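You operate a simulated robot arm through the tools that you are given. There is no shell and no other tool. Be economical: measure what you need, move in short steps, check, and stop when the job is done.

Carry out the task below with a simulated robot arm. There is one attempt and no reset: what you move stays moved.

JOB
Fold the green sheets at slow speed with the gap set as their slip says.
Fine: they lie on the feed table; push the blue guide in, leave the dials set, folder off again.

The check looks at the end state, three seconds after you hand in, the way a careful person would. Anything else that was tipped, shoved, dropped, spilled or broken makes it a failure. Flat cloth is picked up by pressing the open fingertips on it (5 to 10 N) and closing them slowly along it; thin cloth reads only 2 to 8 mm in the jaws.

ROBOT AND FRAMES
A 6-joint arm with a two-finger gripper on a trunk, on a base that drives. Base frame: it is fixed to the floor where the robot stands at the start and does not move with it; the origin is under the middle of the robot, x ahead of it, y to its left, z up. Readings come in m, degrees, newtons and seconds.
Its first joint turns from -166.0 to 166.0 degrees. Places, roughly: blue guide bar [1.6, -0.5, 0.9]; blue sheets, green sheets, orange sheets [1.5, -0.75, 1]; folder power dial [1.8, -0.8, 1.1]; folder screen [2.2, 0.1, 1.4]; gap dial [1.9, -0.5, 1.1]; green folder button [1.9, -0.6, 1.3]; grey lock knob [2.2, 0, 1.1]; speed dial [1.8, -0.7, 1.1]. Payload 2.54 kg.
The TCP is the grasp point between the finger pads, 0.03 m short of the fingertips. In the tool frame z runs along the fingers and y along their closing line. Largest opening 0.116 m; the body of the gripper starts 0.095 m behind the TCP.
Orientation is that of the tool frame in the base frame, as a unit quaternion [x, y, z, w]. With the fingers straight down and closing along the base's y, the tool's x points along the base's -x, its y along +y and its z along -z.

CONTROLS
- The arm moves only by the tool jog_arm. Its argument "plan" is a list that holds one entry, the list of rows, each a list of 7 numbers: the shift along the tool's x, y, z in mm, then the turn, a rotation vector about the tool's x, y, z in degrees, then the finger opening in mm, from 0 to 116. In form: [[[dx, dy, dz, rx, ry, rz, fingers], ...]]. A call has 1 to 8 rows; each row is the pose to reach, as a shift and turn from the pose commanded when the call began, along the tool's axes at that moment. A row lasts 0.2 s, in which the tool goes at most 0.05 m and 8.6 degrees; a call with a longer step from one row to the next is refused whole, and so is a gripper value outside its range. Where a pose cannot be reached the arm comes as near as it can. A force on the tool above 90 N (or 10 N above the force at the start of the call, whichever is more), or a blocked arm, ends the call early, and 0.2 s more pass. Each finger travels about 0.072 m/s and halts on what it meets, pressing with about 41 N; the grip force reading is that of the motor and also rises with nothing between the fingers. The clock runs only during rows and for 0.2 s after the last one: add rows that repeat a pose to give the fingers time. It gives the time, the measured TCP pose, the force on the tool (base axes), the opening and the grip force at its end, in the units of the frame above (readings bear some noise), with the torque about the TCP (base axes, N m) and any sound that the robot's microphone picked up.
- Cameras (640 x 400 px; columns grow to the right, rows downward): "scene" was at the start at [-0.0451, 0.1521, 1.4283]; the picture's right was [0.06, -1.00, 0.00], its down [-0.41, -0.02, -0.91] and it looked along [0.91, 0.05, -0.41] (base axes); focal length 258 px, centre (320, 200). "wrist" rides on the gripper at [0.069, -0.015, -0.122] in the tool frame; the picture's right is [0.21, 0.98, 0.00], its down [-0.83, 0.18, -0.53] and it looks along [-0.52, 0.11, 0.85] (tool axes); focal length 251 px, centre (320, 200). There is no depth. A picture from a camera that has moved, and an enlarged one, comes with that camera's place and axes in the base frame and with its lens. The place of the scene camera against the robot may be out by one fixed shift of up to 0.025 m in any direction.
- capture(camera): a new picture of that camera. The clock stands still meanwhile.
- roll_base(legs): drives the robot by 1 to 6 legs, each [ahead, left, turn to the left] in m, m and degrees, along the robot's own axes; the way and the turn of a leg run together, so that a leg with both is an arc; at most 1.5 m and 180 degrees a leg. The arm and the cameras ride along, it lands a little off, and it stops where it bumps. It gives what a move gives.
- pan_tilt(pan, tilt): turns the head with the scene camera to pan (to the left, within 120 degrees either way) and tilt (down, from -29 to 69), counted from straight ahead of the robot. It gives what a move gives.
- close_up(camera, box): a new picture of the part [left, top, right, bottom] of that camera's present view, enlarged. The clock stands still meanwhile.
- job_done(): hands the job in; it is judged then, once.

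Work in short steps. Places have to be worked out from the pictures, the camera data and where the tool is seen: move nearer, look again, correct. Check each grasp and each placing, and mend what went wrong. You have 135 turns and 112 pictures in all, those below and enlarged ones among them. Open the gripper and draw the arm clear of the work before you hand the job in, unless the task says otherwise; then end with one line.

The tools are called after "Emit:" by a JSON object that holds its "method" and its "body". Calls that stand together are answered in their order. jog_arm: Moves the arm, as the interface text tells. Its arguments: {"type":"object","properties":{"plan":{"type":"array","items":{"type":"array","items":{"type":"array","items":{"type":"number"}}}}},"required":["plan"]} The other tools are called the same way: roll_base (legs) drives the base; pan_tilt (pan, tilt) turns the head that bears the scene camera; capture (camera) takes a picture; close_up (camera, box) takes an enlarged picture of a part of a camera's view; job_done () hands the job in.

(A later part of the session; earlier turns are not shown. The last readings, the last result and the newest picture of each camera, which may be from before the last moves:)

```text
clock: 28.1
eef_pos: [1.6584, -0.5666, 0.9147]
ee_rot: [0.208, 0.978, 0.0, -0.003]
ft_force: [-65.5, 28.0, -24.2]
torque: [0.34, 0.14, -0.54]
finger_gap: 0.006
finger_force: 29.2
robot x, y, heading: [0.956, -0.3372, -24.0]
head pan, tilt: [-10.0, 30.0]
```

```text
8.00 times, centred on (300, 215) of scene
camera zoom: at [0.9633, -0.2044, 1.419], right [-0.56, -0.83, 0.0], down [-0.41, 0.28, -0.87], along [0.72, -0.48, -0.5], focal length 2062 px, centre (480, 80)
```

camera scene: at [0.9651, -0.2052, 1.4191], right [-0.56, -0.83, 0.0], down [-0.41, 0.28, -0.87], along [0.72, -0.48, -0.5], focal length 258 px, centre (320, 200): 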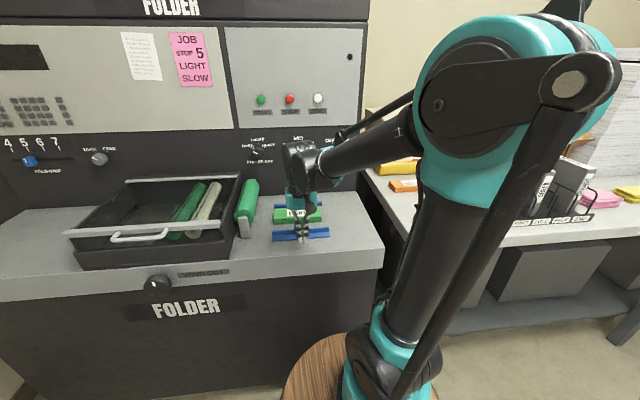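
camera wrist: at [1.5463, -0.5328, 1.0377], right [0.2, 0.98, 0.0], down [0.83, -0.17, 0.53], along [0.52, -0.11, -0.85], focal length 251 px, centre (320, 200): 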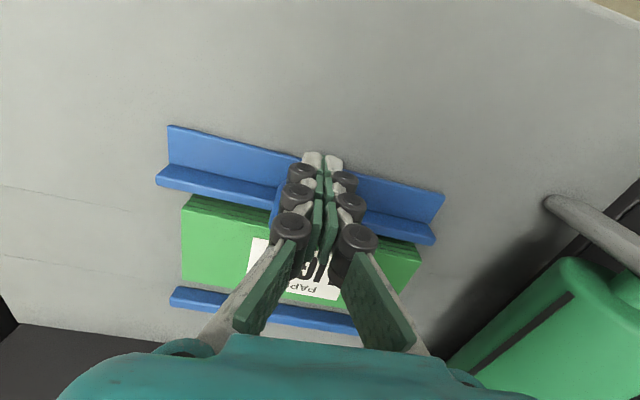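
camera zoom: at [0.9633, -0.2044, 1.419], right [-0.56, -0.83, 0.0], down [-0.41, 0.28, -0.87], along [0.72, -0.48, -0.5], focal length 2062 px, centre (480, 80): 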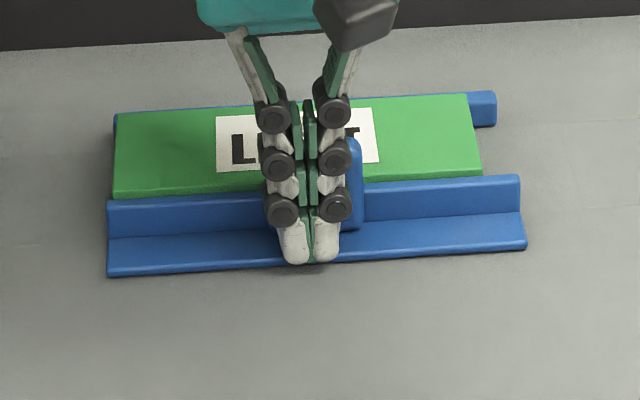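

The force has risen: pack and guide are snug against the fence. I back off, lift away and check the result.

Emit:
{"method": "jog_arm", "body": {"plan": [[[4, 0, 0, 0, 0, 0, 0], [20, 0, 0, 0, 0, 0, 0], [50, 0, -5, 0, 0, 0, 0], [90, 0, -35, 0, 0, 0, 0], [125, 0, -70, 0, 0, 0, 0], [160, 0, -105, 0, 0, 0, 0], [195, 0, -140, 0, 0, 0, 0], [225, 0, -180, 0, 0, 0, 0]]]}}

Emit:
{"method": "jog_arm", "body": {"plan": [[[0, 0, -10, 0, -8.5, 0, 0], [0, 0, -20, 0, -17, 0, 0], [0, 0, -30, 0, -25.5, 0, 0], [0, 0, -40, 0, -34, 0, 0], [0, 0, -50, 0, -42.5, 0, 20], [0, 0, -60, 0, -51, 0, 40], [0, 0, -70, 0, -59.5, 0, 60], [0, 0, -70, 0, -68, 0, 60]]]}}

Emit:
{"method": "capture", "body": {"camera": "scene"}}

Emit:
{"method": "capture", "body": {"camera": "wrist"}}

```text
clock: 29.9
eef_pos: [1.4599, -0.4745, 1.0965]
ee_rot: [0.207, 0.978, 0.0, 0.0]
ft_force: [-0.4, 0.1, -0.1]
torque: [0.01, 0.02, -0.03]
finger_gap: 0.0
finger_force: 28.8
robot x, y, heading: [0.9574, -0.3371, -24.0]
head pan, tilt: [-10.0, 30.0]
```

```text
clock: 31.7
eef_pos: [1.4576, -0.4749, 1.1632]
ee_rot: [0.173, 0.81, -0.117, 0.548]
ft_force: [-0.1, 0.3, 0.3]
torque: [-0.01, -0.02, 0.02]
finger_gap: 0.0597
finger_force: 0.0
robot x, y, heading: [0.9557, -0.34, -23.8]
head pan, tilt: [-10.0, 30.0]
```

```text
71 pictures are left
camera scene: at [0.9651, -0.2052, 1.4191], right [-0.56, -0.83, 0.0], down [-0.41, 0.28, -0.87], along [0.72, -0.48, -0.5], focal length 258 px, centre (320, 200)
```

scene: 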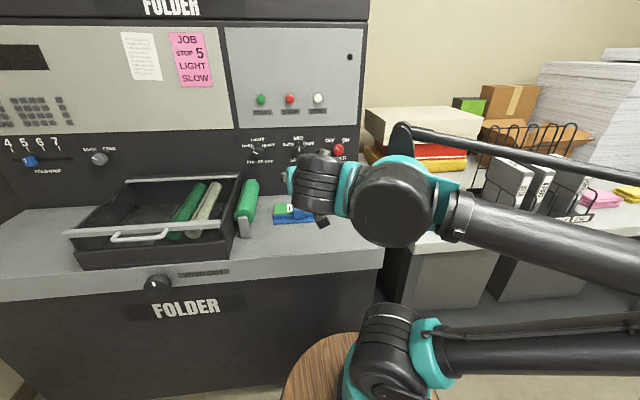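

```text
70 pictures are left
camera wrist: at [1.324, -0.4327, 1.1461], right [0.32, 0.92, -0.2], down [-0.1, 0.24, 0.97], along [0.94, -0.29, 0.17], focal length 251 px, centre (320, 200)
```

wrist: 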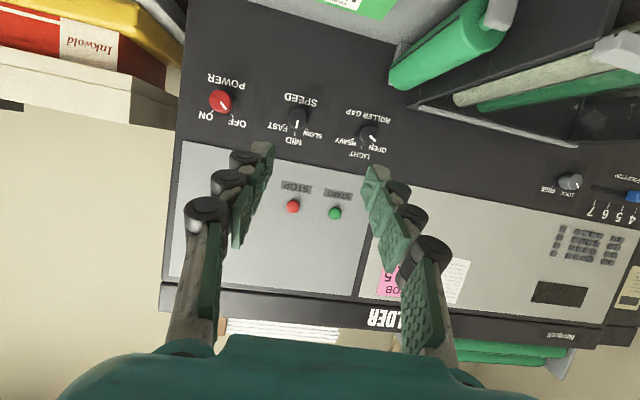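

The wrist camera now sees the whole panel (upside down). I enlarge it to read the dials.

Emit:
{"method": "close_up", "body": {"camera": "wrist", "box": [180, 60, 420, 230]}}

Emit:
{"method": "jog_arm", "body": {"plan": [[[0, 0, 0, 0, -8, 0, 60], [0, 0, 0, 0, -16, 0, 60], [0, 0, 0, 0, -22, 0, 60], [0, 0, 0, 0, -22, 0, 60]]]}}

Emit:
{"method": "capture", "body": {"camera": "wrist"}}

```text
2.35 times, centred on (300, 145) of wrist
camera zoom: at [1.324, -0.4327, 1.1461], right [0.32, 0.92, -0.2], down [-0.1, 0.24, 0.97], along [0.94, -0.29, 0.17], focal length 592 px, centre (367, 329)
```

zoom: 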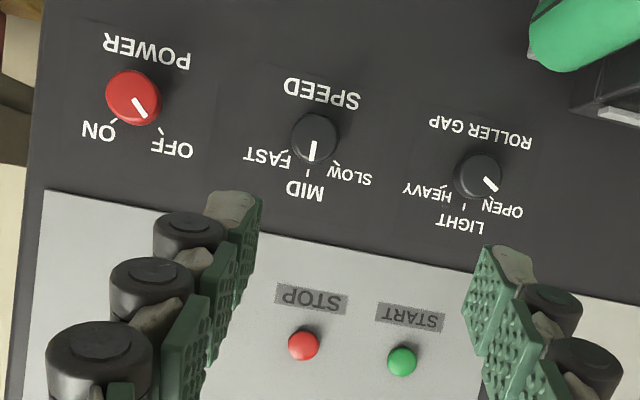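

```text
clock: 32.7
eef_pos: [1.4631, -0.4713, 1.1639]
ee_rot: [0.148, 0.691, -0.148, 0.692]
ft_force: [0.8, 1.0, 0.6]
torque: [-0.03, -0.03, -0.01]
finger_gap: 0.0599
finger_force: 0.1
out of reach, approached as far as the arm can: row 1, 2, 3, 4
robot x, y, heading: [0.9577, -0.3387, -23.6]
head pan, tilt: [-10.0, 30.0]
```

```text
68 pictures are left
camera wrist: at [1.3458, -0.4351, 1.0945], right [0.4, 0.89, -0.21], down [-0.41, 0.38, 0.82], along [0.82, -0.24, 0.52], focal length 251 px, centre (320, 200)
```

wrist: 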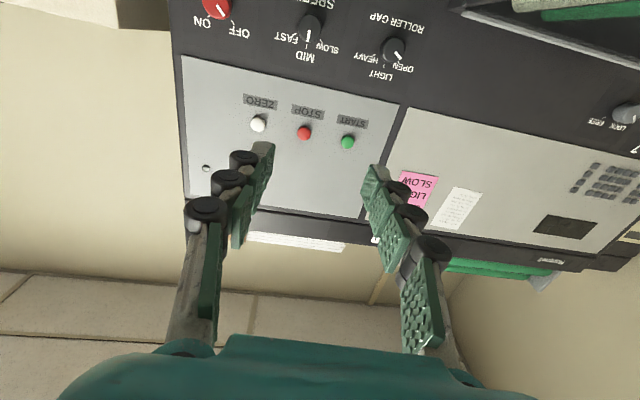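

From the two views I place: gap dial (1.894, -0.534, 1.08), speed (1.822, -0.675, 1.08), power (1.752, -0.813, 1.08), start button (1.878, -0.566, 1.265), panel heading about -27°. I bring the tool to a standoff in front of the gap dial.

Emit:
{"method": "jog_arm", "body": {"plan": [[[10, 15, 35, 0.5, 0, 0, 70], [21, 31, 71, 1, 0, 0, 70], [32, 47, 107, 1.5, 0, 0, 70], [43, 62, 143, 2, 0, 0, 70], [54, 78, 180, 2.5, 0, 0, 70], [65, 94, 216, 3, 0, 0, 70], [76, 110, 252, 3, 0, 0, 70], [86, 125, 289, 3, 0, 0, 70]]]}}

Emit:
{"method": "capture", "body": {"camera": "wrist"}}

Emit:
{"method": "capture", "body": {"camera": "scene"}}

```text
clock: 34.5
eef_pos: [1.7801, -0.4714, 1.073]
ee_rot: [0.165, 0.688, -0.165, 0.688]
ft_force: [0.2, -0.3, 0.3]
torque: [0.05, 0.04, 0.07]
finger_gap: 0.07
finger_force: 0.1
robot x, y, heading: [0.9557, -0.3354, -24.0]
head pan, tilt: [-10.0, 30.0]
```

```text
67 pictures are left
camera wrist: at [1.6632, -0.4307, 1.0054], right [0.44, 0.87, -0.21], down [-0.39, 0.4, 0.83], along [0.81, -0.28, 0.52], focal length 251 px, centre (320, 200)
```

wrist: 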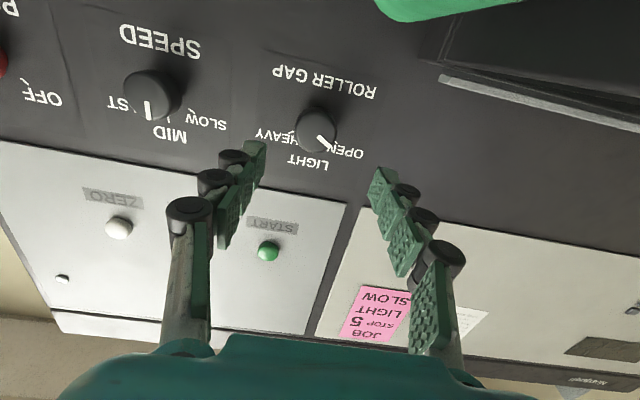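

```text
66 pictures are left
camera scene: at [0.9648, -0.2053, 1.4191], right [-0.56, -0.83, 0.0], down [-0.41, 0.28, -0.87], along [0.72, -0.48, -0.5], focal length 258 px, centre (320, 200)
```

scene: 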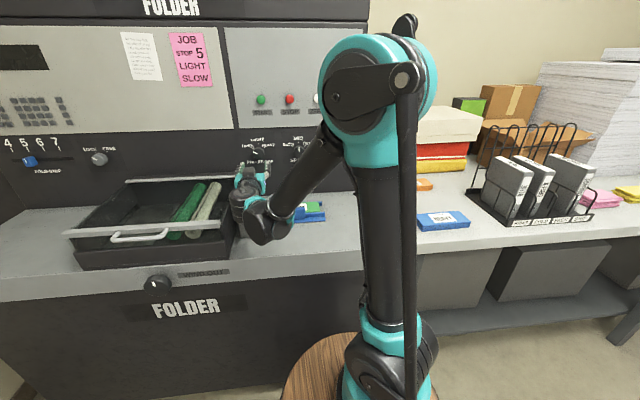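

The tool axis lines up with the gap dial, about 0.125 m ahead. I pre-roll by -35° (so the turn ends near level) and come in to about 35 mm short of the grip.

Emit:
{"method": "jog_arm", "body": {"plan": [[[0, -1, 10, 0, 0, -8, 70], [0, -2, 20, 0, 0, -16, 70], [0, -3, 32, 0, 0, -24, 70], [0, -3, 45, 0, 0, -32, 70], [0, -3, 58, 0, 0, -35, 70], [0, -3, 68, 0, 0, -35, 70], [0, -3, 68, 0, 0, -35, 70]]]}}

Emit:
{"method": "capture", "body": {"camera": "wrist"}}

```text
clock: 36.1
eef_pos: [1.8379, -0.5074, 1.0774]
ee_rot: [-0.049, 0.705, -0.364, 0.606]
ft_force: [-0.2, 0.1, 0.7]
torque: [0.01, -0.01, 0.01]
finger_gap: 0.0701
finger_force: 0.1
robot x, y, heading: [0.9587, -0.3384, -24.0]
head pan, tilt: [-10.0, 30.0]
```

```text
65 pictures are left
camera wrist: at [1.7054, -0.4988, 1.0293], right [0.31, 0.6, -0.74], down [-0.19, 0.8, 0.57], along [0.93, -0.03, 0.36], focal length 251 px, centre (320, 200)
```

wrist: 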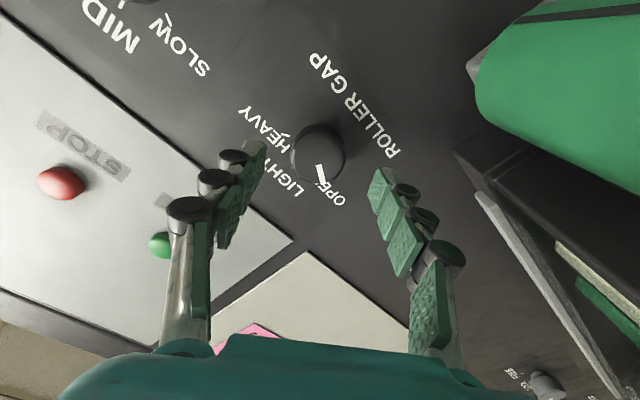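

Aligned, knob ~58 mm ahead. I advance 36 mm so the fingertips straddle the knob, then close.

Emit:
{"method": "jog_arm", "body": {"plan": [[[0, 0, 12, 0, 0, 0, 70], [0, 0, 24, 0, 0, 0, 70], [0, 0, 36, 0, 0, 0, 70], [0, 0, 36, 0, 0, 0, 70]]]}}

Emit:
{"method": "capture", "body": {"camera": "wrist"}}

```text
clock: 37.1
eef_pos: [1.8722, -0.5238, 1.0768]
ee_rot: [-0.05, 0.705, -0.365, 0.606]
ft_force: [1.0, 0.0, -0.4]
torque: [0.0, 0.0, 0.04]
finger_gap: 0.0698
finger_force: 0.0
robot x, y, heading: [0.9592, -0.3374, -24.2]
head pan, tilt: [-10.0, 30.0]
```

```text
64 pictures are left
camera wrist: at [1.7387, -0.5155, 1.0296], right [0.31, 0.6, -0.74], down [-0.19, 0.8, 0.57], along [0.93, -0.03, 0.36], focal length 251 px, centre (320, 200)
```

wrist: 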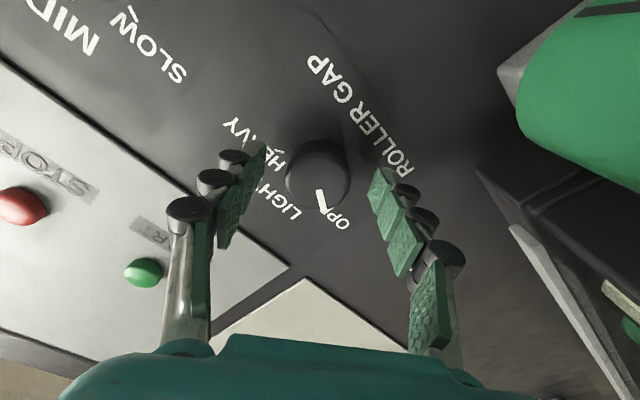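

The knob face is inside the finger pads. I go 4 mm deeper and close the fingers.

Emit:
{"method": "jog_arm", "body": {"plan": [[[0, 0, 4, 0, 0, 0, 60], [0, 0, 4, 0, 0, 0, 45], [0, 0, 4, 0, 0, 0, 30], [0, 0, 4, 0, 0, 0, 20], [0, 0, 4, 0, 0, 0, 20]]]}}

Emit:
{"method": "capture", "body": {"camera": "wrist"}}

```text
clock: 38.3
eef_pos: [1.8759, -0.5266, 1.0765]
ee_rot: [-0.049, 0.705, -0.365, 0.606]
ft_force: [1.1, -1.6, 2.4]
torque: [0.01, -0.06, -0.12]
finger_gap: 0.0409
finger_force: 44.8
robot x, y, heading: [0.9554, -0.338, -24.1]
head pan, tilt: [-10.0, 30.0]
```

```text
63 pictures are left
camera wrist: at [1.7415, -0.5175, 1.03], right [0.31, 0.6, -0.74], down [-0.19, 0.8, 0.57], along [0.93, -0.03, 0.36], focal length 251 px, centre (320, 200)
```

wrist: 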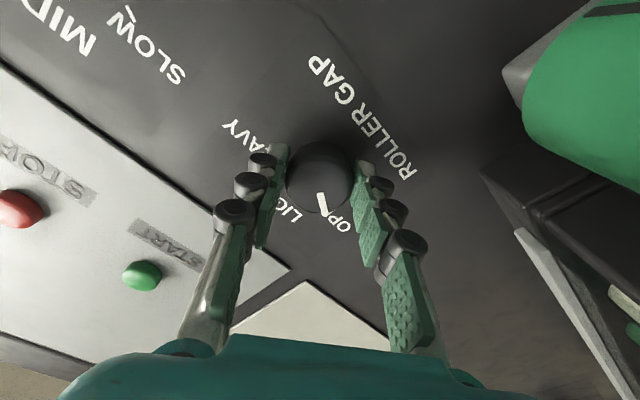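

Gripped (41 mm). Turning clockwise (+z) 50° toward LIGHT, then checking.

Emit:
{"method": "jog_arm", "body": {"plan": [[[0, 0, 0, 0, 0, 8, 20], [0, 0, 0, 0, 0, 16, 20], [0, 0, 0, 0, 0, 24, 20], [0, 0, 0, 0, 0, 32, 20], [0, 0, 0, 0, 0, 40, 20], [0, 0, 0, 0, 0, 48, 20], [0, 0, 0, 0, 0, 50, 20], [0, 0, 0, 0, 0, 50, 20]]]}}

Emit:
{"method": "close_up", "body": {"camera": "wrist", "box": [220, 100, 420, 240]}}

Emit:
{"method": "close_up", "body": {"camera": "scene", "box": [220, 120, 300, 170]}}

```text
clock: 40.1
eef_pos: [1.8752, -0.5233, 1.0764]
ee_rot: [0.252, 0.66, -0.073, 0.703]
ft_force: [35.9, 14.8, 25.1]
torque: [-0.32, -0.46, 0.52]
finger_gap: 0.041
finger_force: 44.7
robot x, y, heading: [0.9577, -0.3357, -23.9]
head pan, tilt: [-10.0, 30.0]
```

```text
2.86 times, centred on (320, 170) of wrist
camera zoom: at [1.7674, -0.466, 1.0064], right [0.45, 0.89, 0.05], down [-0.49, 0.21, 0.84], along [0.74, -0.4, 0.53], focal length 718 px, centre (320, 286)
```

zoom: 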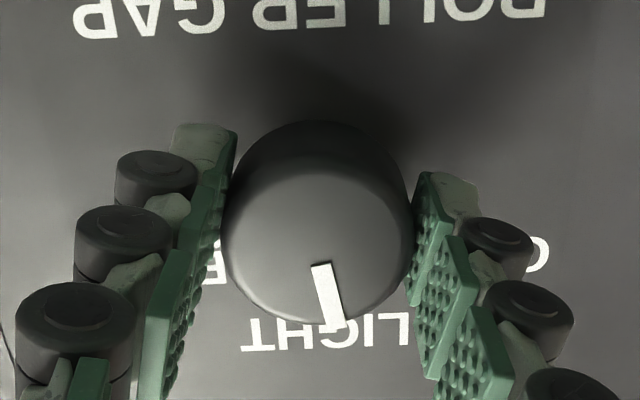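

```text
8.00 times, centred on (260, 145) of scene
camera zoom: at [0.9658, -0.2042, 1.419], right [-0.56, -0.83, 0.0], down [-0.41, 0.28, -0.87], along [0.72, -0.48, -0.5], focal length 2062 px, centre (800, 640)
```

zoom: 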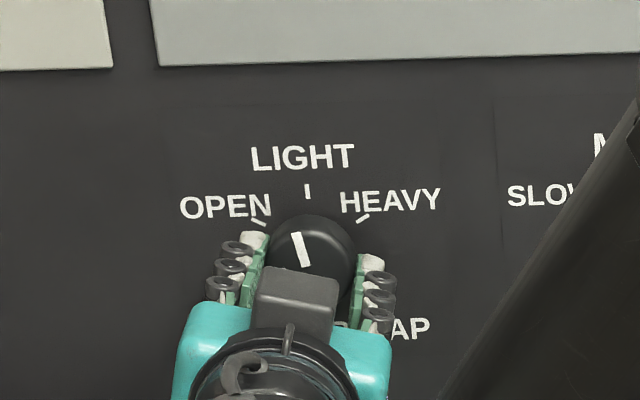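

The pointer is about 12° short of LIGHT. Turning 13° more.

Emit:
{"method": "jog_arm", "body": {"plan": [[[0, 0, 0, 0, 0, 6, 20], [0, 0, 0, 0, 0, 13, 20], [0, 0, 0, 0, 0, 13, 20]]]}}

Emit:
{"method": "close_up", "body": {"camera": "scene", "box": [220, 120, 300, 170]}}

```text
clock: 40.9
eef_pos: [1.8758, -0.5236, 1.0776]
ee_rot: [0.325, 0.628, 0.007, 0.707]
ft_force: [41.3, 22.2, 27.2]
torque: [-0.52, -0.56, 0.71]
finger_gap: 0.0408
finger_force: 45.3
robot x, y, heading: [0.9572, -0.3382, -24.2]
head pan, tilt: [-10.0, 30.0]
```

```text
8.00 times, centred on (260, 145) of scene
camera zoom: at [0.9659, -0.2038, 1.4189], right [-0.56, -0.83, 0.0], down [-0.42, 0.28, -0.87], along [0.72, -0.48, -0.5], focal length 2062 px, centre (800, 640)
```

zoom: 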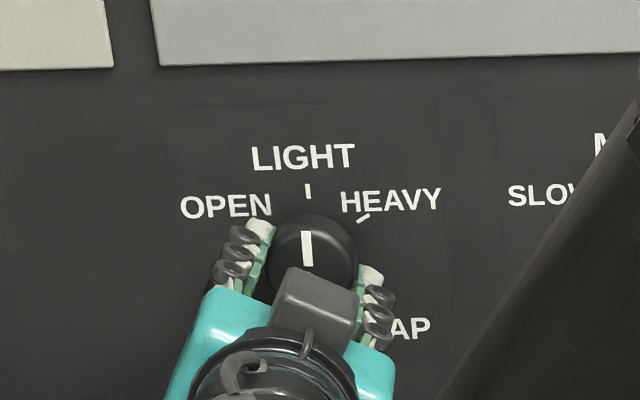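

The gap pointer is on LIGHT. I open and draw straight back, then check.

Emit:
{"method": "jog_arm", "body": {"plan": [[[0, 0, 0, 0, 0, 0, 35], [0, 0, 0, 0, 0, 0, 50], [0, 0, 0, 0, 0, 0, 70], [0, 0, -5, 0, 0, 0, 75], [0, 0, -30, 0, 0, 0, 75], [0, 0, -65, 0, 0, 0, 75], [0, 0, -100, 0, 0, 0, 75]]]}}

Emit:
{"method": "capture", "body": {"camera": "wrist"}}

Emit:
{"method": "close_up", "body": {"camera": "scene", "box": [220, 120, 300, 170]}}

```text
clock: 42.5
eef_pos: [1.7838, -0.4788, 1.0767]
ee_rot: [0.325, 0.628, 0.008, 0.707]
ft_force: [-0.2, -0.3, 0.0]
torque: [-0.01, -0.04, -0.04]
finger_gap: 0.0749
finger_force: 0.0
robot x, y, heading: [0.956, -0.3398, -24.0]
head pan, tilt: [-10.0, 30.0]
```

```text
59 pictures are left
camera wrist: at [1.6836, -0.4075, 1.0086], right [0.44, 0.86, 0.27], down [-0.58, 0.04, 0.81], along [0.69, -0.51, 0.51], focal length 251 px, centre (320, 200)
```

wrist: 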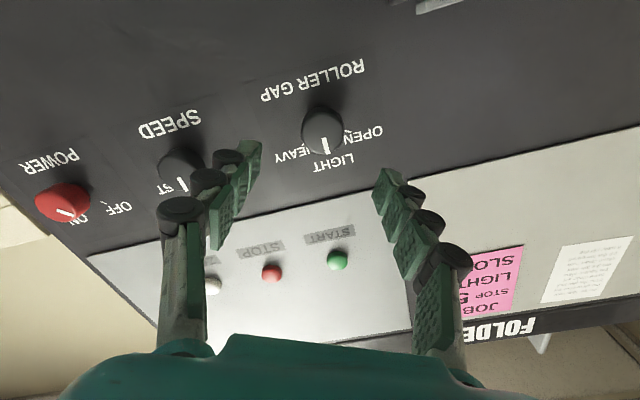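

```text
8.00 times, centred on (260, 145) of scene
camera zoom: at [0.9655, -0.2052, 1.4191], right [-0.56, -0.83, 0.0], down [-0.41, 0.28, -0.87], along [0.72, -0.48, -0.5], focal length 2062 px, centre (800, 640)
```

zoom: 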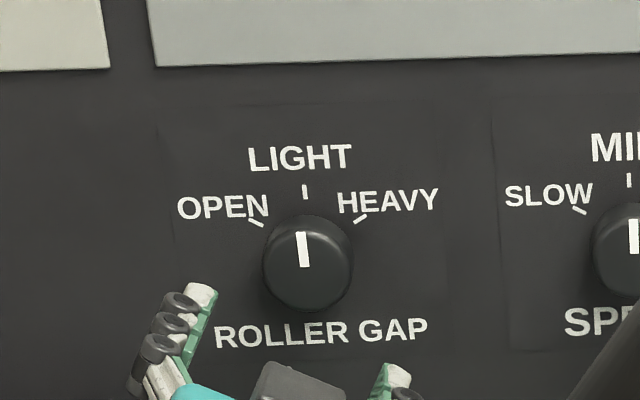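

LIGHT is set. Now I shift 157 mm right along the panel to the speed dial at the same standoff.

Emit:
{"method": "jog_arm", "body": {"plan": [[[-18, -35, 0, 0, 0, 0, 75], [-37, -70, 0, 0, 0, 0, 75], [-55, -104, 0, 0, 0, 0, 75], [-74, -139, 1, 0, 0, 0, 75], [-74, -139, 1, 0, 0, 0, 75]]]}}

Emit:
{"method": "capture", "body": {"camera": "wrist"}}

```text
clock: 43.7
eef_pos: [1.7135, -0.6203, 1.0794]
ee_rot: [0.326, 0.627, 0.006, 0.707]
ft_force: [-1.0, 0.1, -0.4]
torque: [0.03, -0.02, -0.03]
finger_gap: 0.075
finger_force: 0.1
robot x, y, heading: [0.956, -0.3395, -23.9]
head pan, tilt: [-10.0, 30.0]
```

```text
57 pictures are left
camera wrist: at [1.6131, -0.5482, 1.0117], right [0.44, 0.86, 0.27], down [-0.58, 0.04, 0.81], along [0.69, -0.51, 0.51], focal length 251 px, centre (320, 200)
```

wrist: 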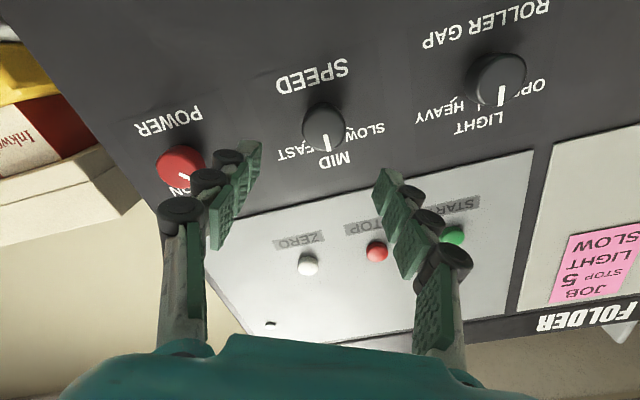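

Speed dial nearly on axis; I correct 4 mm along the closing line and advance 65 mm.

Emit:
{"method": "jog_arm", "body": {"plan": [[[0, 2, 20, 0, 0, 0, 75], [0, 4, 40, 0, 0, 0, 75], [0, 4, 65, 0, 0, 0, 75], [0, 4, 65, 0, 0, 0, 75]]]}}

Emit:
{"method": "capture", "body": {"camera": "wrist"}}

```text
clock: 44.7
eef_pos: [1.7747, -0.6472, 1.0778]
ee_rot: [0.327, 0.627, 0.006, 0.707]
ft_force: [-0.7, -0.5, 0.8]
torque: [0.03, -0.04, 0.01]
finger_gap: 0.0752
finger_force: 0.1
robot x, y, heading: [0.9539, -0.338, -23.9]
head pan, tilt: [-10.0, 30.0]
```

```text
56 pictures are left
camera wrist: at [1.6743, -0.5754, 1.0108], right [0.44, 0.86, 0.27], down [-0.58, 0.04, 0.81], along [0.69, -0.51, 0.51], focal length 251 px, centre (320, 200)
```

wrist: 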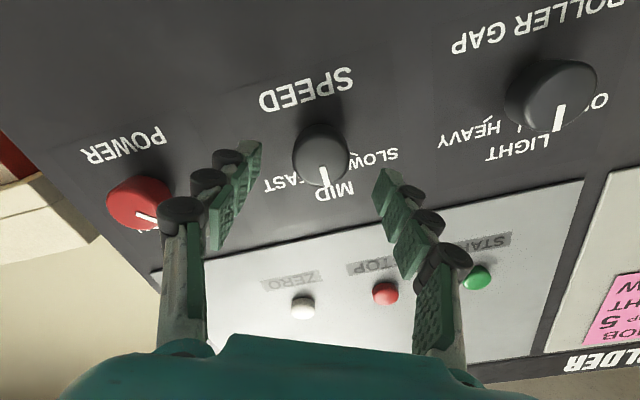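

On axis, ~60 mm to the knob. Advance 40 mm and close.

Emit:
{"method": "jog_arm", "body": {"plan": [[[0, 0, 15, 0, 0, 0, 75], [0, 0, 28, 0, 0, 0, 75], [0, 0, 40, 0, 0, 0, 75], [0, 0, 40, 0, 0, 0, 60], [0, 0, 40, 0, 0, 0, 40], [0, 0, 40, 0, 0, 0, 20], [0, 0, 40, 0, 0, 0, 20]]]}}

Emit:
{"method": "capture", "body": {"camera": "wrist"}}

```text
clock: 46.3
eef_pos: [1.8099, -0.6638, 1.0796]
ee_rot: [0.327, 0.627, 0.006, 0.707]
ft_force: [3.0, 6.7, 5.4]
torque: [-0.02, -0.07, 0.24]
finger_gap: 0.0406
finger_force: 45.1
robot x, y, heading: [0.9557, -0.3335, -24.1]
head pan, tilt: [-10.0, 30.0]
```

```text
55 pictures are left
camera wrist: at [1.7089, -0.593, 1.0124], right [0.44, 0.86, 0.27], down [-0.58, 0.04, 0.81], along [0.69, -0.51, 0.51], focal length 251 px, centre (320, 200)
```

wrist: 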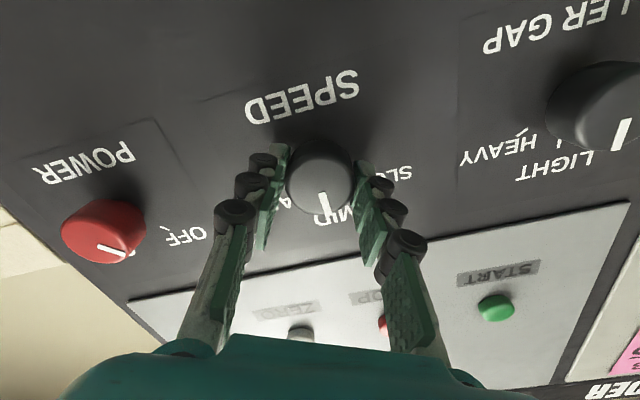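

Gripped. Turning counter-clockwise 56° toward SLOW.

Emit:
{"method": "jog_arm", "body": {"plan": [[[0, 0, 0, 0, 0, -8, 20], [0, 0, 0, 0, 0, -16, 20], [0, 0, 0, 0, 0, -24, 20], [0, 0, 0, 0, 0, -32, 20], [0, 0, 0, 0, 0, -40, 20], [0, 0, 0, 0, 0, -48, 20], [0, 0, 0, 0, 0, -56, 20], [0, 0, 0, 0, 0, -56, 20]]]}}

Emit:
{"method": "capture", "body": {"camera": "wrist"}}

Emit:
{"method": "close_up", "body": {"camera": "scene", "box": [260, 115, 360, 178]}}

```text
clock: 48.1
eef_pos: [1.8089, -0.6649, 1.0791]
ee_rot: [-0.008, 0.707, -0.326, 0.627]
ft_force: [13.4, 10.3, 13.6]
torque: [-0.23, -0.36, 0.34]
finger_gap: 0.0403
finger_force: 45.1
robot x, y, heading: [0.9597, -0.3358, -23.9]
head pan, tilt: [-10.0, 30.0]
```

```text
54 pictures are left
camera wrist: at [1.6792, -0.6511, 1.0263], right [0.34, 0.68, -0.65], down [-0.23, 0.73, 0.64], along [0.91, -0.07, 0.41], focal length 251 px, centre (320, 200)
```

wrist: 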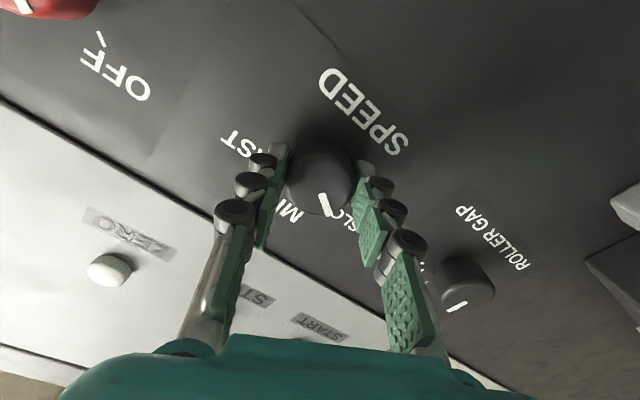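

```text
6.35 times, centred on (310, 146) of scene
camera zoom: at [0.9653, -0.2045, 1.419], right [-0.56, -0.83, 0.0], down [-0.41, 0.28, -0.87], along [0.72, -0.48, -0.5], focal length 1636 px, centre (384, 540)
```

zoom: 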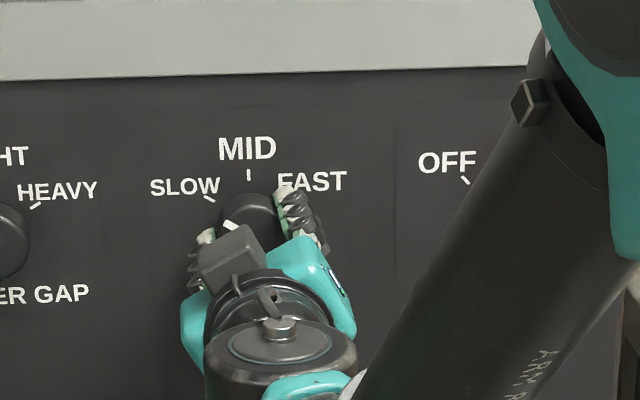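

The pointer looks on or near SLOW. I release, draw back, and look closely.

Emit:
{"method": "jog_arm", "body": {"plan": [[[0, 0, 0, 0, 0, 0, 35], [0, 0, 0, 0, 0, 0, 50], [0, 0, 0, 0, 0, 0, 75], [0, 0, -5, 0, 0, 0, 75], [0, 0, -30, 0, 0, 0, 75], [0, 0, -65, 0, 0, 0, 75], [0, 0, -100, 0, 0, 0, 75]]]}}

Emit:
{"method": "close_up", "body": {"camera": "scene", "box": [260, 115, 360, 178]}}

Emit:
{"method": "capture", "body": {"camera": "wrist"}}

```text
clock: 49.7
eef_pos: [1.719, -0.6199, 1.0793]
ee_rot: [-0.006, 0.707, -0.327, 0.627]
ft_force: [-0.3, -0.2, 0.0]
torque: [-0.01, -0.01, 0.03]
finger_gap: 0.075
finger_force: 0.0
robot x, y, heading: [0.9534, -0.338, -23.6]
head pan, tilt: [-10.0, 30.0]
```

```text
6.35 times, centred on (310, 146) of scene
camera zoom: at [0.9654, -0.2053, 1.4191], right [-0.56, -0.83, 0.0], down [-0.41, 0.28, -0.87], along [0.72, -0.48, -0.5], focal length 1636 px, centre (384, 540)
```

zoom: 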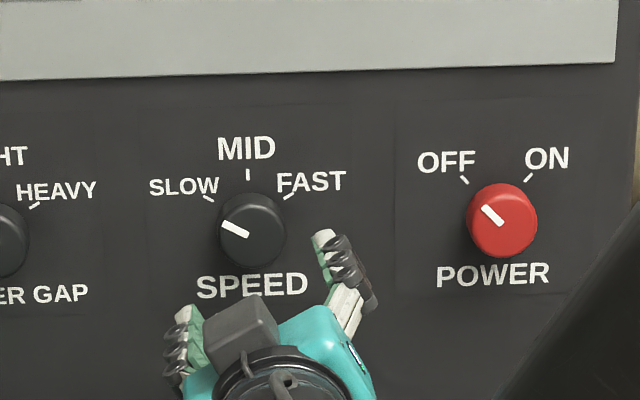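

```text
51 pictures are left
camera wrist: at [1.5897, -0.6059, 1.0261], right [0.35, 0.68, -0.65], down [-0.23, 0.73, 0.64], along [0.91, -0.08, 0.41], focal length 251 px, centre (320, 200)
```

wrist: 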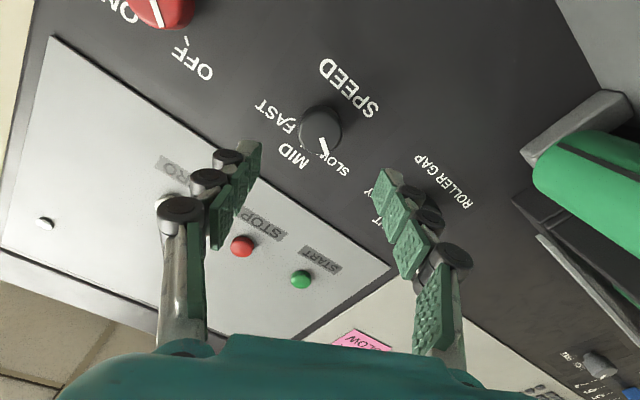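

Close check of the speed pointer against its tick.

Emit:
{"method": "close_up", "body": {"camera": "scene", "box": [280, 130, 316, 160]}}

Emit:
{"method": "close_up", "body": {"camera": "wrist", "box": [270, 80, 380, 180]}}

```text
13.33 times, centred on (298, 145) of scene
camera zoom: at [0.9654, -0.2053, 1.4191], right [-0.56, -0.83, 0.0], down [-0.41, 0.28, -0.87], along [0.72, -0.48, -0.5], focal length 3436 px, centre (613, 933)
```

zoom: 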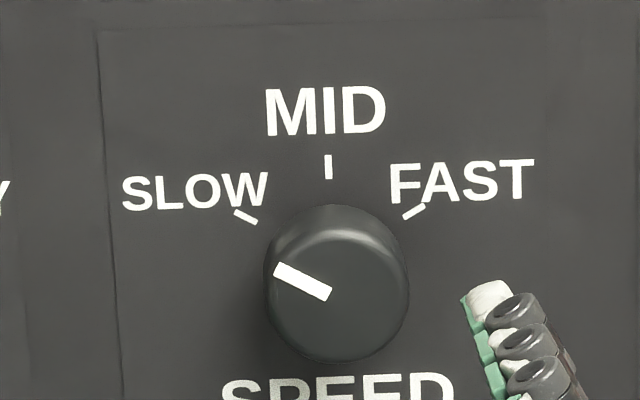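

```text
4.00 times, centred on (325, 130) of wrist
camera zoom: at [1.5897, -0.6059, 1.0261], right [0.35, 0.68, -0.65], down [-0.23, 0.73, 0.64], along [0.91, -0.08, 0.41], focal length 1006 px, centre (300, 480)
```

zoom: 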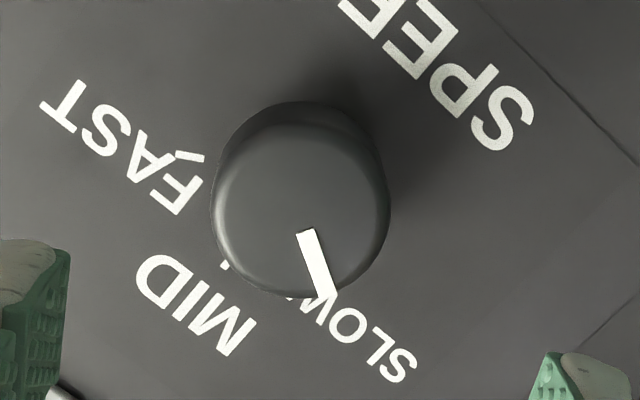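

SLOW is parallel to its tick. Next I shift 155 mm right to the power dial.

Emit:
{"method": "jog_arm", "body": {"plan": [[[18, -34, 0, 0, 0, -4, 80], [36, -68, 0, 0, 0, -8, 80], [54, -103, 0, 0, 0, -12, 80], [73, -137, 0, 0, 0, -16, 80], [73, -137, 0, 0, 0, -16, 80]]]}}

Emit:
{"method": "capture", "body": {"camera": "wrist"}}

```text
clock: 50.9
eef_pos: [1.6488, -0.7577, 1.0794]
ee_rot: [-0.105, 0.699, -0.411, 0.575]
ft_force: [-0.5, 0.7, 0.8]
torque: [0.02, 0.01, 0.01]
finger_gap: 0.0798
finger_force: 0.0
robot x, y, heading: [0.956, -0.3345, -24.3]
head pan, tilt: [-10.0, 30.0]
```

```text
48 pictures are left
camera wrist: at [1.5135, -0.7556, 1.0409], right [0.25, 0.49, -0.83], down [-0.16, 0.87, 0.47], along [0.96, 0.01, 0.3], focal length 251 px, centre (320, 200)
```

wrist: 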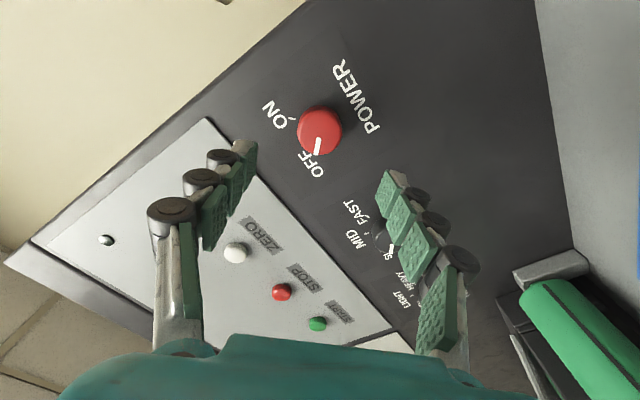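

On axis again. Advance 65 mm and look.

Emit:
{"method": "jog_arm", "body": {"plan": [[[0, 0, 20, 0, 0, 0, 80], [0, 0, 40, 0, 0, 0, 80], [0, 0, 65, 0, 0, 0, 80], [0, 0, 65, 0, 0, 0, 80]]]}}

Emit:
{"method": "capture", "body": {"camera": "wrist"}}

```text
clock: 51.9
eef_pos: [1.7079, -0.787, 1.0777]
ee_rot: [-0.104, 0.7, -0.41, 0.576]
ft_force: [0.3, -0.1, 0.3]
torque: [0.02, -0.01, -0.04]
finger_gap: 0.0801
finger_force: 0.1
robot x, y, heading: [0.9548, -0.3344, -23.8]
head pan, tilt: [-10.0, 30.0]
```

```text
47 pictures are left
camera wrist: at [1.5711, -0.7843, 1.0395], right [0.25, 0.49, -0.83], down [-0.16, 0.87, 0.47], along [0.96, 0.01, 0.3], focal length 251 px, centre (320, 200)
```

wrist: 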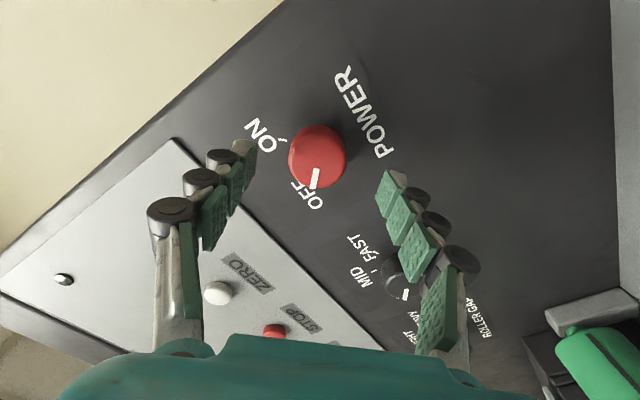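

Good alignment; advance 37 mm and grip the power dial.

Emit:
{"method": "jog_arm", "body": {"plan": [[[0, -1, 14, 0, 0, 0, 80], [0, -1, 26, 0, 0, 0, 80], [0, -1, 37, 0, 0, 0, 80], [0, -1, 37, 0, 0, 0, 60], [0, -1, 37, 0, 0, 0, 40], [0, -1, 37, 0, 0, 0, 25], [0, -1, 37, 0, 0, 0, 25]]]}}

Emit:
{"method": "jog_arm", "body": {"plan": [[[0, 0, 0, 0, 0, 8, 25], [0, 0, 0, 0, 0, 16, 25], [0, 0, 0, 0, 0, 24, 25], [0, 0, 0, 0, 0, 32, 25], [0, 0, 0, 0, 0, 40, 25], [0, 0, 0, 0, 0, 48, 25], [0, 0, 0, 0, 0, 48, 25]]]}}

Emit:
{"method": "capture", "body": {"camera": "wrist"}}

```text
clock: 53.5
eef_pos: [1.739, -0.805, 1.0789]
ee_rot: [-0.104, 0.699, -0.411, 0.575]
ft_force: [1.9, 0.5, -2.0]
torque: [0.0, 0.02, 0.1]
finger_gap: 0.0403
finger_force: 44.9
robot x, y, heading: [0.9582, -0.3334, -24.1]
head pan, tilt: [-10.0, 30.0]
```

```text
clock: 55.1
eef_pos: [1.7408, -0.8036, 1.0784]
ee_rot: [0.188, 0.682, -0.14, 0.693]
ft_force: [1.8, 28.2, -22.3]
torque: [0.27, 0.57, 0.82]
finger_gap: 0.0406
finger_force: 45.0
robot x, y, heading: [0.9544, -0.3371, -23.8]
head pan, tilt: [-10.0, 30.0]
```

```text
46 pictures are left
camera wrist: at [1.6266, -0.7582, 1.009], right [0.45, 0.88, -0.15], down [-0.42, 0.35, 0.84], along [0.79, -0.31, 0.53], focal length 251 px, centre (320, 200)
```

wrist: 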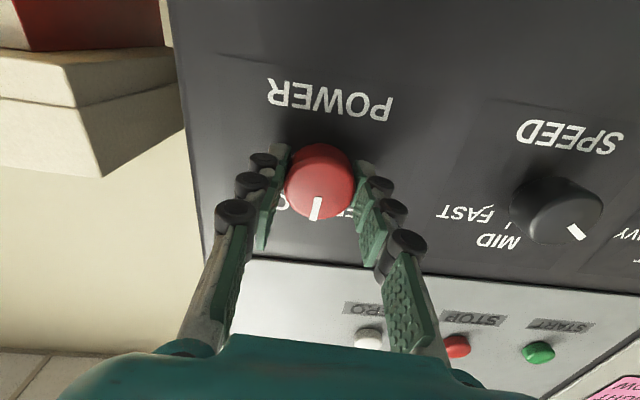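

Half-way round. Continue 42° to ON.

Emit:
{"method": "jog_arm", "body": {"plan": [[[0, 0, 0, 0, 0, 8, 25], [0, 0, 0, 0, 0, 16, 25], [0, 0, 0, 0, 0, 24, 25], [0, 0, 0, 0, 0, 32, 25], [0, 0, 0, 0, 0, 40, 25], [0, 0, 0, 0, 0, 43, 25], [0, 0, 0, 0, 0, 43, 25]]]}}

Emit:
{"method": "capture", "body": {"camera": "wrist"}}

Emit:
{"method": "capture", "body": {"camera": "scene"}}

```text
clock: 56.7
eef_pos: [1.7401, -0.8051, 1.0795]
ee_rot: [0.424, 0.566, 0.122, 0.696]
ft_force: [13.8, 27.8, 8.8]
torque: [-0.55, 0.11, 0.73]
finger_gap: 0.0402
finger_force: 44.5
robot x, y, heading: [0.9561, -0.3329, -23.9]
head pan, tilt: [-10.0, 30.0]
```

```text
45 pictures are left
camera wrist: at [1.6496, -0.7131, 1.0221], right [0.37, 0.73, 0.57], down [-0.69, -0.19, 0.7], along [0.62, -0.65, 0.44], focal length 251 px, centre (320, 200)
```

wrist: 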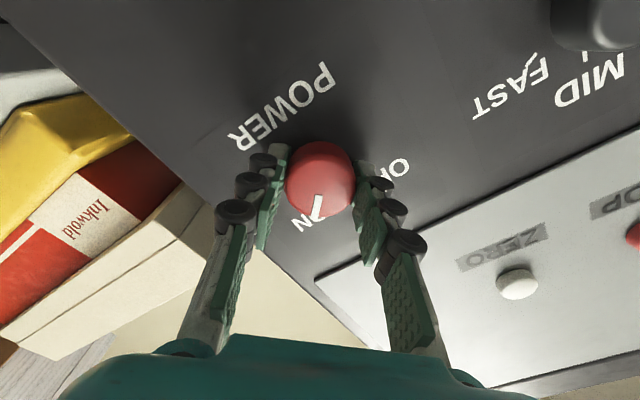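

```text
44 pictures are left
camera scene: at [0.9655, -0.2037, 1.4189], right [-0.56, -0.83, 0.0], down [-0.41, 0.28, -0.87], along [0.72, -0.48, -0.5], focal length 258 px, centre (320, 200)
```

scene: 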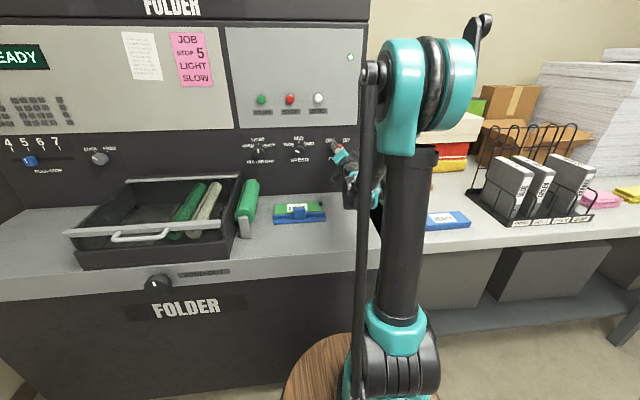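

The screen shows READY and a lamp is lit: power is on. I release, draw back, then go over to the START button with fingers closed.

Emit:
{"method": "jog_arm", "body": {"plan": [[[0, 0, 0, 0, 0, 0, 40], [0, 0, 0, 0, 0, 0, 60], [0, 0, 0, 0, 0, 0, 80], [0, 0, -5, 0, 0, 0, 80], [0, 0, -30, 0, 0, 0, 80], [0, 0, -65, 0, 0, 0, 60], [0, 0, -100, 0, 0, 0, 40]]]}}

Emit:
{"method": "jog_arm", "body": {"plan": [[[9, 40, 4, 0, 0, -6, 20], [18, 80, 8, 0, 0, -12, 0], [27, 121, 12, 0, 0, -18, 0], [35, 162, 16, 0, 0, -24, 0], [44, 203, 20, 0, 0, -30, 0], [53, 243, 23, 0, 0, -36, 0], [61, 284, 27, 0, 0, -42, 0], [70, 325, 31, 0, 0, -46, 0]]]}}

Emit:
{"method": "capture", "body": {"camera": "wrist"}}

Emit:
{"method": "capture", "body": {"camera": "scene"}}

```text
clock: 58.3
eef_pos: [1.6492, -0.7593, 1.0788]
ee_rot: [0.426, 0.565, 0.122, 0.696]
ft_force: [0.7, 0.2, -1.0]
torque: [-0.06, -0.02, 0.03]
finger_gap: 0.0398
finger_force: 0.1
robot x, y, heading: [0.9543, -0.3391, -23.7]
head pan, tilt: [-10.0, 30.0]
```

```text
clock: 60.1
eef_pos: [1.7997, -0.5319, 1.2671]
ee_rot: [0.171, 0.686, -0.16, 0.689]
ft_force: [-0.2, -0.9, 0.2]
torque: [-0.01, -0.01, 0.03]
finger_gap: 0.0
finger_force: 28.4
robot x, y, heading: [0.9554, -0.335, -23.9]
head pan, tilt: [-10.0, 30.0]
```

```text
43 pictures are left
camera wrist: at [1.685, -0.4895, 1.1987], right [0.45, 0.87, -0.2], down [-0.4, 0.39, 0.83], along [0.8, -0.29, 0.52], focal length 251 px, centre (320, 200)
```

wrist: 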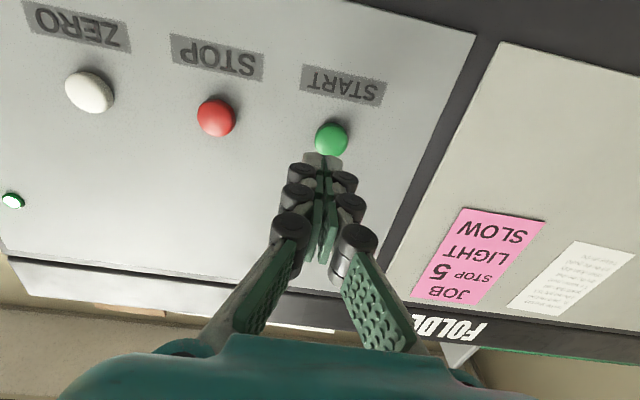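

```text
42 pictures are left
camera scene: at [0.965, -0.2054, 1.4191], right [-0.56, -0.83, 0.0], down [-0.41, 0.28, -0.87], along [0.72, -0.48, -0.5], focal length 258 px, centre (320, 200)
```

scene: 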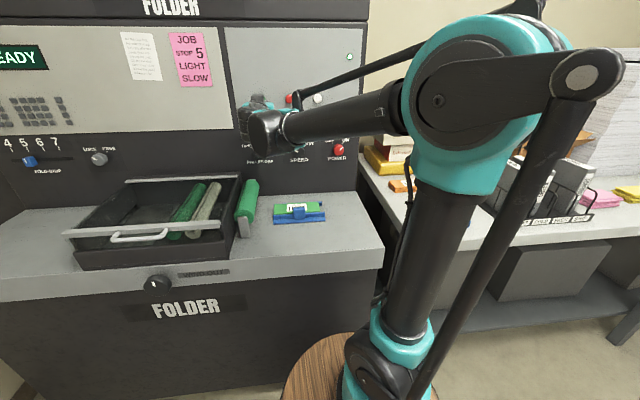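

The button sits about 10 mm to the left of the tool axis and ~55 mm ahead of the tips. I correct and advance 42 mm.

Emit:
{"method": "jog_arm", "body": {"plan": [[[0, 5, 14, 0, 0, 0, 0], [0, 10, 28, 0, 0, 0, 0], [0, 10, 42, 0, 0, 0, 0], [0, 10, 42, 0, 0, 0, 0]]]}}

Emit:
{"method": "capture", "body": {"camera": "wrist"}}

```text
clock: 61.1
eef_pos: [1.8453, -0.5411, 1.2688]
ee_rot: [0.17, 0.686, -0.159, 0.689]
ft_force: [0.9, 0.0, 0.3]
torque: [0.01, 0.0, 0.01]
finger_gap: 0.0001
finger_force: 28.6
robot x, y, heading: [0.9551, -0.3369, -24.0]
head pan, tilt: [-10.0, 30.0]
```

```text
41 pictures are left
camera wrist: at [1.7297, -0.4986, 1.2003], right [0.44, 0.87, -0.2], down [-0.4, 0.39, 0.83], along [0.8, -0.29, 0.52], focal length 251 px, centre (320, 200)
```

wrist: 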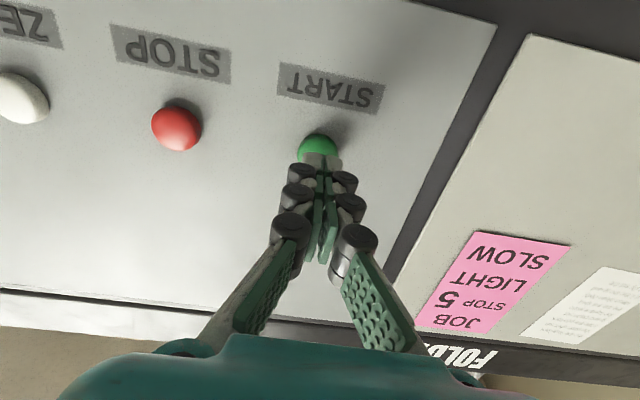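

Tips close to the button. I advance in 5 mm steps (3 mm lower), watching force and sound.

Emit:
{"method": "jog_arm", "body": {"plan": [[[2, -2, 5, 0, 0, 0, 0], [3, -2, 10, 0, 0, 0, 0], [3, -2, 15, 0, 0, 0, 0], [3, -2, 15, 0, 0, 0, 0]]]}}

Emit:
{"method": "close_up", "body": {"camera": "wrist", "box": [240, 90, 400, 190]}}

```text
clock: 62.1
eef_pos: [1.8575, -0.5499, 1.2675]
ee_rot: [0.171, 0.686, -0.159, 0.689]
ft_force: [-0.4, -0.3, 0.2]
torque: [-0.04, 0.02, -0.01]
finger_gap: 0.0
finger_force: 28.7
robot x, y, heading: [0.9554, -0.3378, -23.8]
head pan, tilt: [-10.0, 30.0]
```

```text
4.00 times, centred on (320, 140) of wrist
camera zoom: at [1.742, -0.508, 1.198], right [0.44, 0.87, -0.2], down [-0.4, 0.39, 0.83], along [0.8, -0.29, 0.52], focal length 1006 px, centre (320, 440)
```

zoom: 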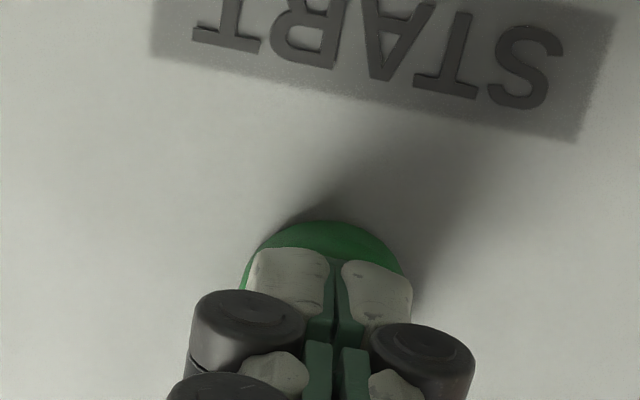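

Not touching yet. A few mm further.

Emit:
{"method": "jog_arm", "body": {"plan": [[[0, 0, 3, 0, 0, 0, 0], [0, 0, 6, 0, 0, 0, 0], [0, 0, 6, 0, 0, 0, 0]]]}}

Emit:
{"method": "close_up", "body": {"camera": "scene", "box": [0, 40, 60, 80]}}

```text
clock: 62.9
eef_pos: [1.8634, -0.5541, 1.2668]
ee_rot: [0.171, 0.686, -0.158, 0.689]
ft_force: [-1.0, 1.5, 0.3]
torque: [0.0, -0.01, 0.01]
finger_gap: 0.0
finger_force: 29.2
robot x, y, heading: [0.9548, -0.3398, -23.9]
head pan, tilt: [-10.0, 30.0]
```

```text
10.00 times, centred on (30, 60) of scene
camera zoom: at [0.9651, -0.2052, 1.4191], right [-0.56, -0.83, 0.0], down [-0.41, 0.28, -0.87], along [0.72, -0.48, -0.5], focal length 2577 px, centre (3220, 1600)
```

zoom: 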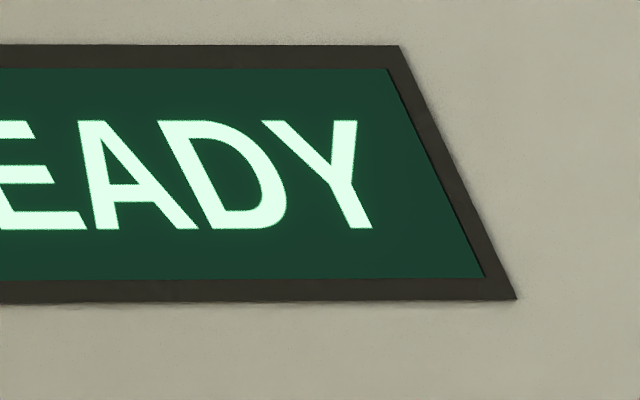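

Slight contact beginning. I press on 4 mm and check again.

Emit:
{"method": "jog_arm", "body": {"plan": [[[0, 0, 2, 0, 0, 0, 0], [0, 0, 4, 0, 0, 0, 0], [0, 0, 4, 0, 0, 0, 0]]]}}

Emit:
{"method": "capture", "body": {"camera": "scene"}}

```text
clock: 63.7
eef_pos: [1.8659, -0.5542, 1.2679]
ee_rot: [0.171, 0.686, -0.158, 0.689]
ft_force: [-2.9, 3.6, 0.7]
torque: [-0.02, 0.02, 0.06]
finger_gap: 0.0058
finger_force: 28.4
robot x, y, heading: [0.9545, -0.3382, -23.9]
head pan, tilt: [-10.0, 30.0]
heard: click
```

```text
38 pictures are left
camera scene: at [0.9649, -0.205, 1.419], right [-0.56, -0.83, 0.0], down [-0.41, 0.28, -0.87], along [0.72, -0.48, -0.5], focal length 258 px, centre (320, 200)
```

scene: 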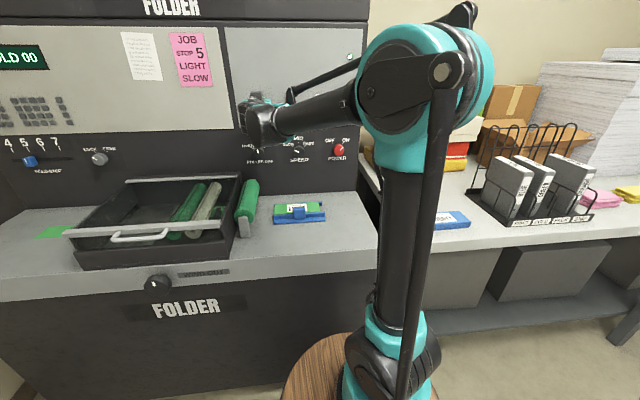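

Click heard; the screen shows "FOLD 00" and a green folded sheet appears at the left. I back off and watch with the head turned left.

Emit:
{"method": "jog_arm", "body": {"plan": [[[0, 0, -15, 0, 0, 0, 0], [0, 0, -45, 0, 0, 0, 0], [0, 0, -80, 0, 0, 0, 0], [0, 0, -110, 0, 0, 0, 0]]]}}

Emit:
{"method": "pan_tilt", "body": {"pan": 18, "tilt": 25}}

Emit:
{"method": "capture", "body": {"camera": "scene"}}

```text
clock: 64.7
eef_pos: [1.7697, -0.5057, 1.2678]
ee_rot: [0.17, 0.686, -0.158, 0.689]
ft_force: [-0.3, 0.4, 0.3]
torque: [0.0, -0.05, -0.04]
finger_gap: 0.0
finger_force: 29.0
robot x, y, heading: [0.9591, -0.332, -24.1]
head pan, tilt: [-10.0, 30.0]
```

```text
clock: 65.6
eef_pos: [1.7685, -0.5051, 1.2674]
ee_rot: [0.172, 0.686, -0.159, 0.689]
ft_force: [0.0, -0.4, 0.5]
torque: [0.01, 0.0, 0.02]
finger_gap: 0.0
finger_force: 28.9
robot x, y, heading: [0.9549, -0.3387, -24.1]
head pan, tilt: [18.0, 25.0]
```

```text
37 pictures are left
camera scene: at [0.9818, -0.1644, 1.427], right [-0.11, -0.99, 0.0], down [-0.42, 0.04, -0.91], along [0.9, -0.1, -0.42], focal length 258 px, centre (320, 200)
```

scene: 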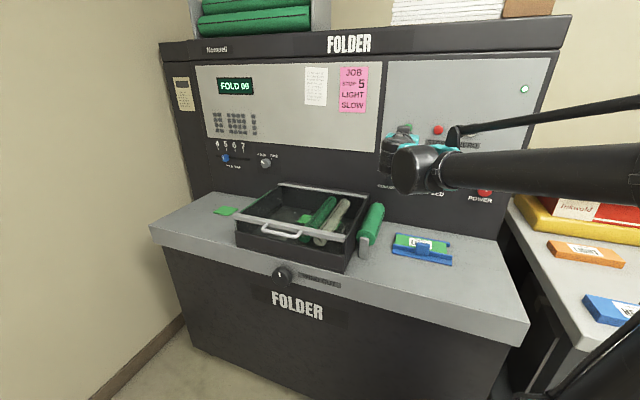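

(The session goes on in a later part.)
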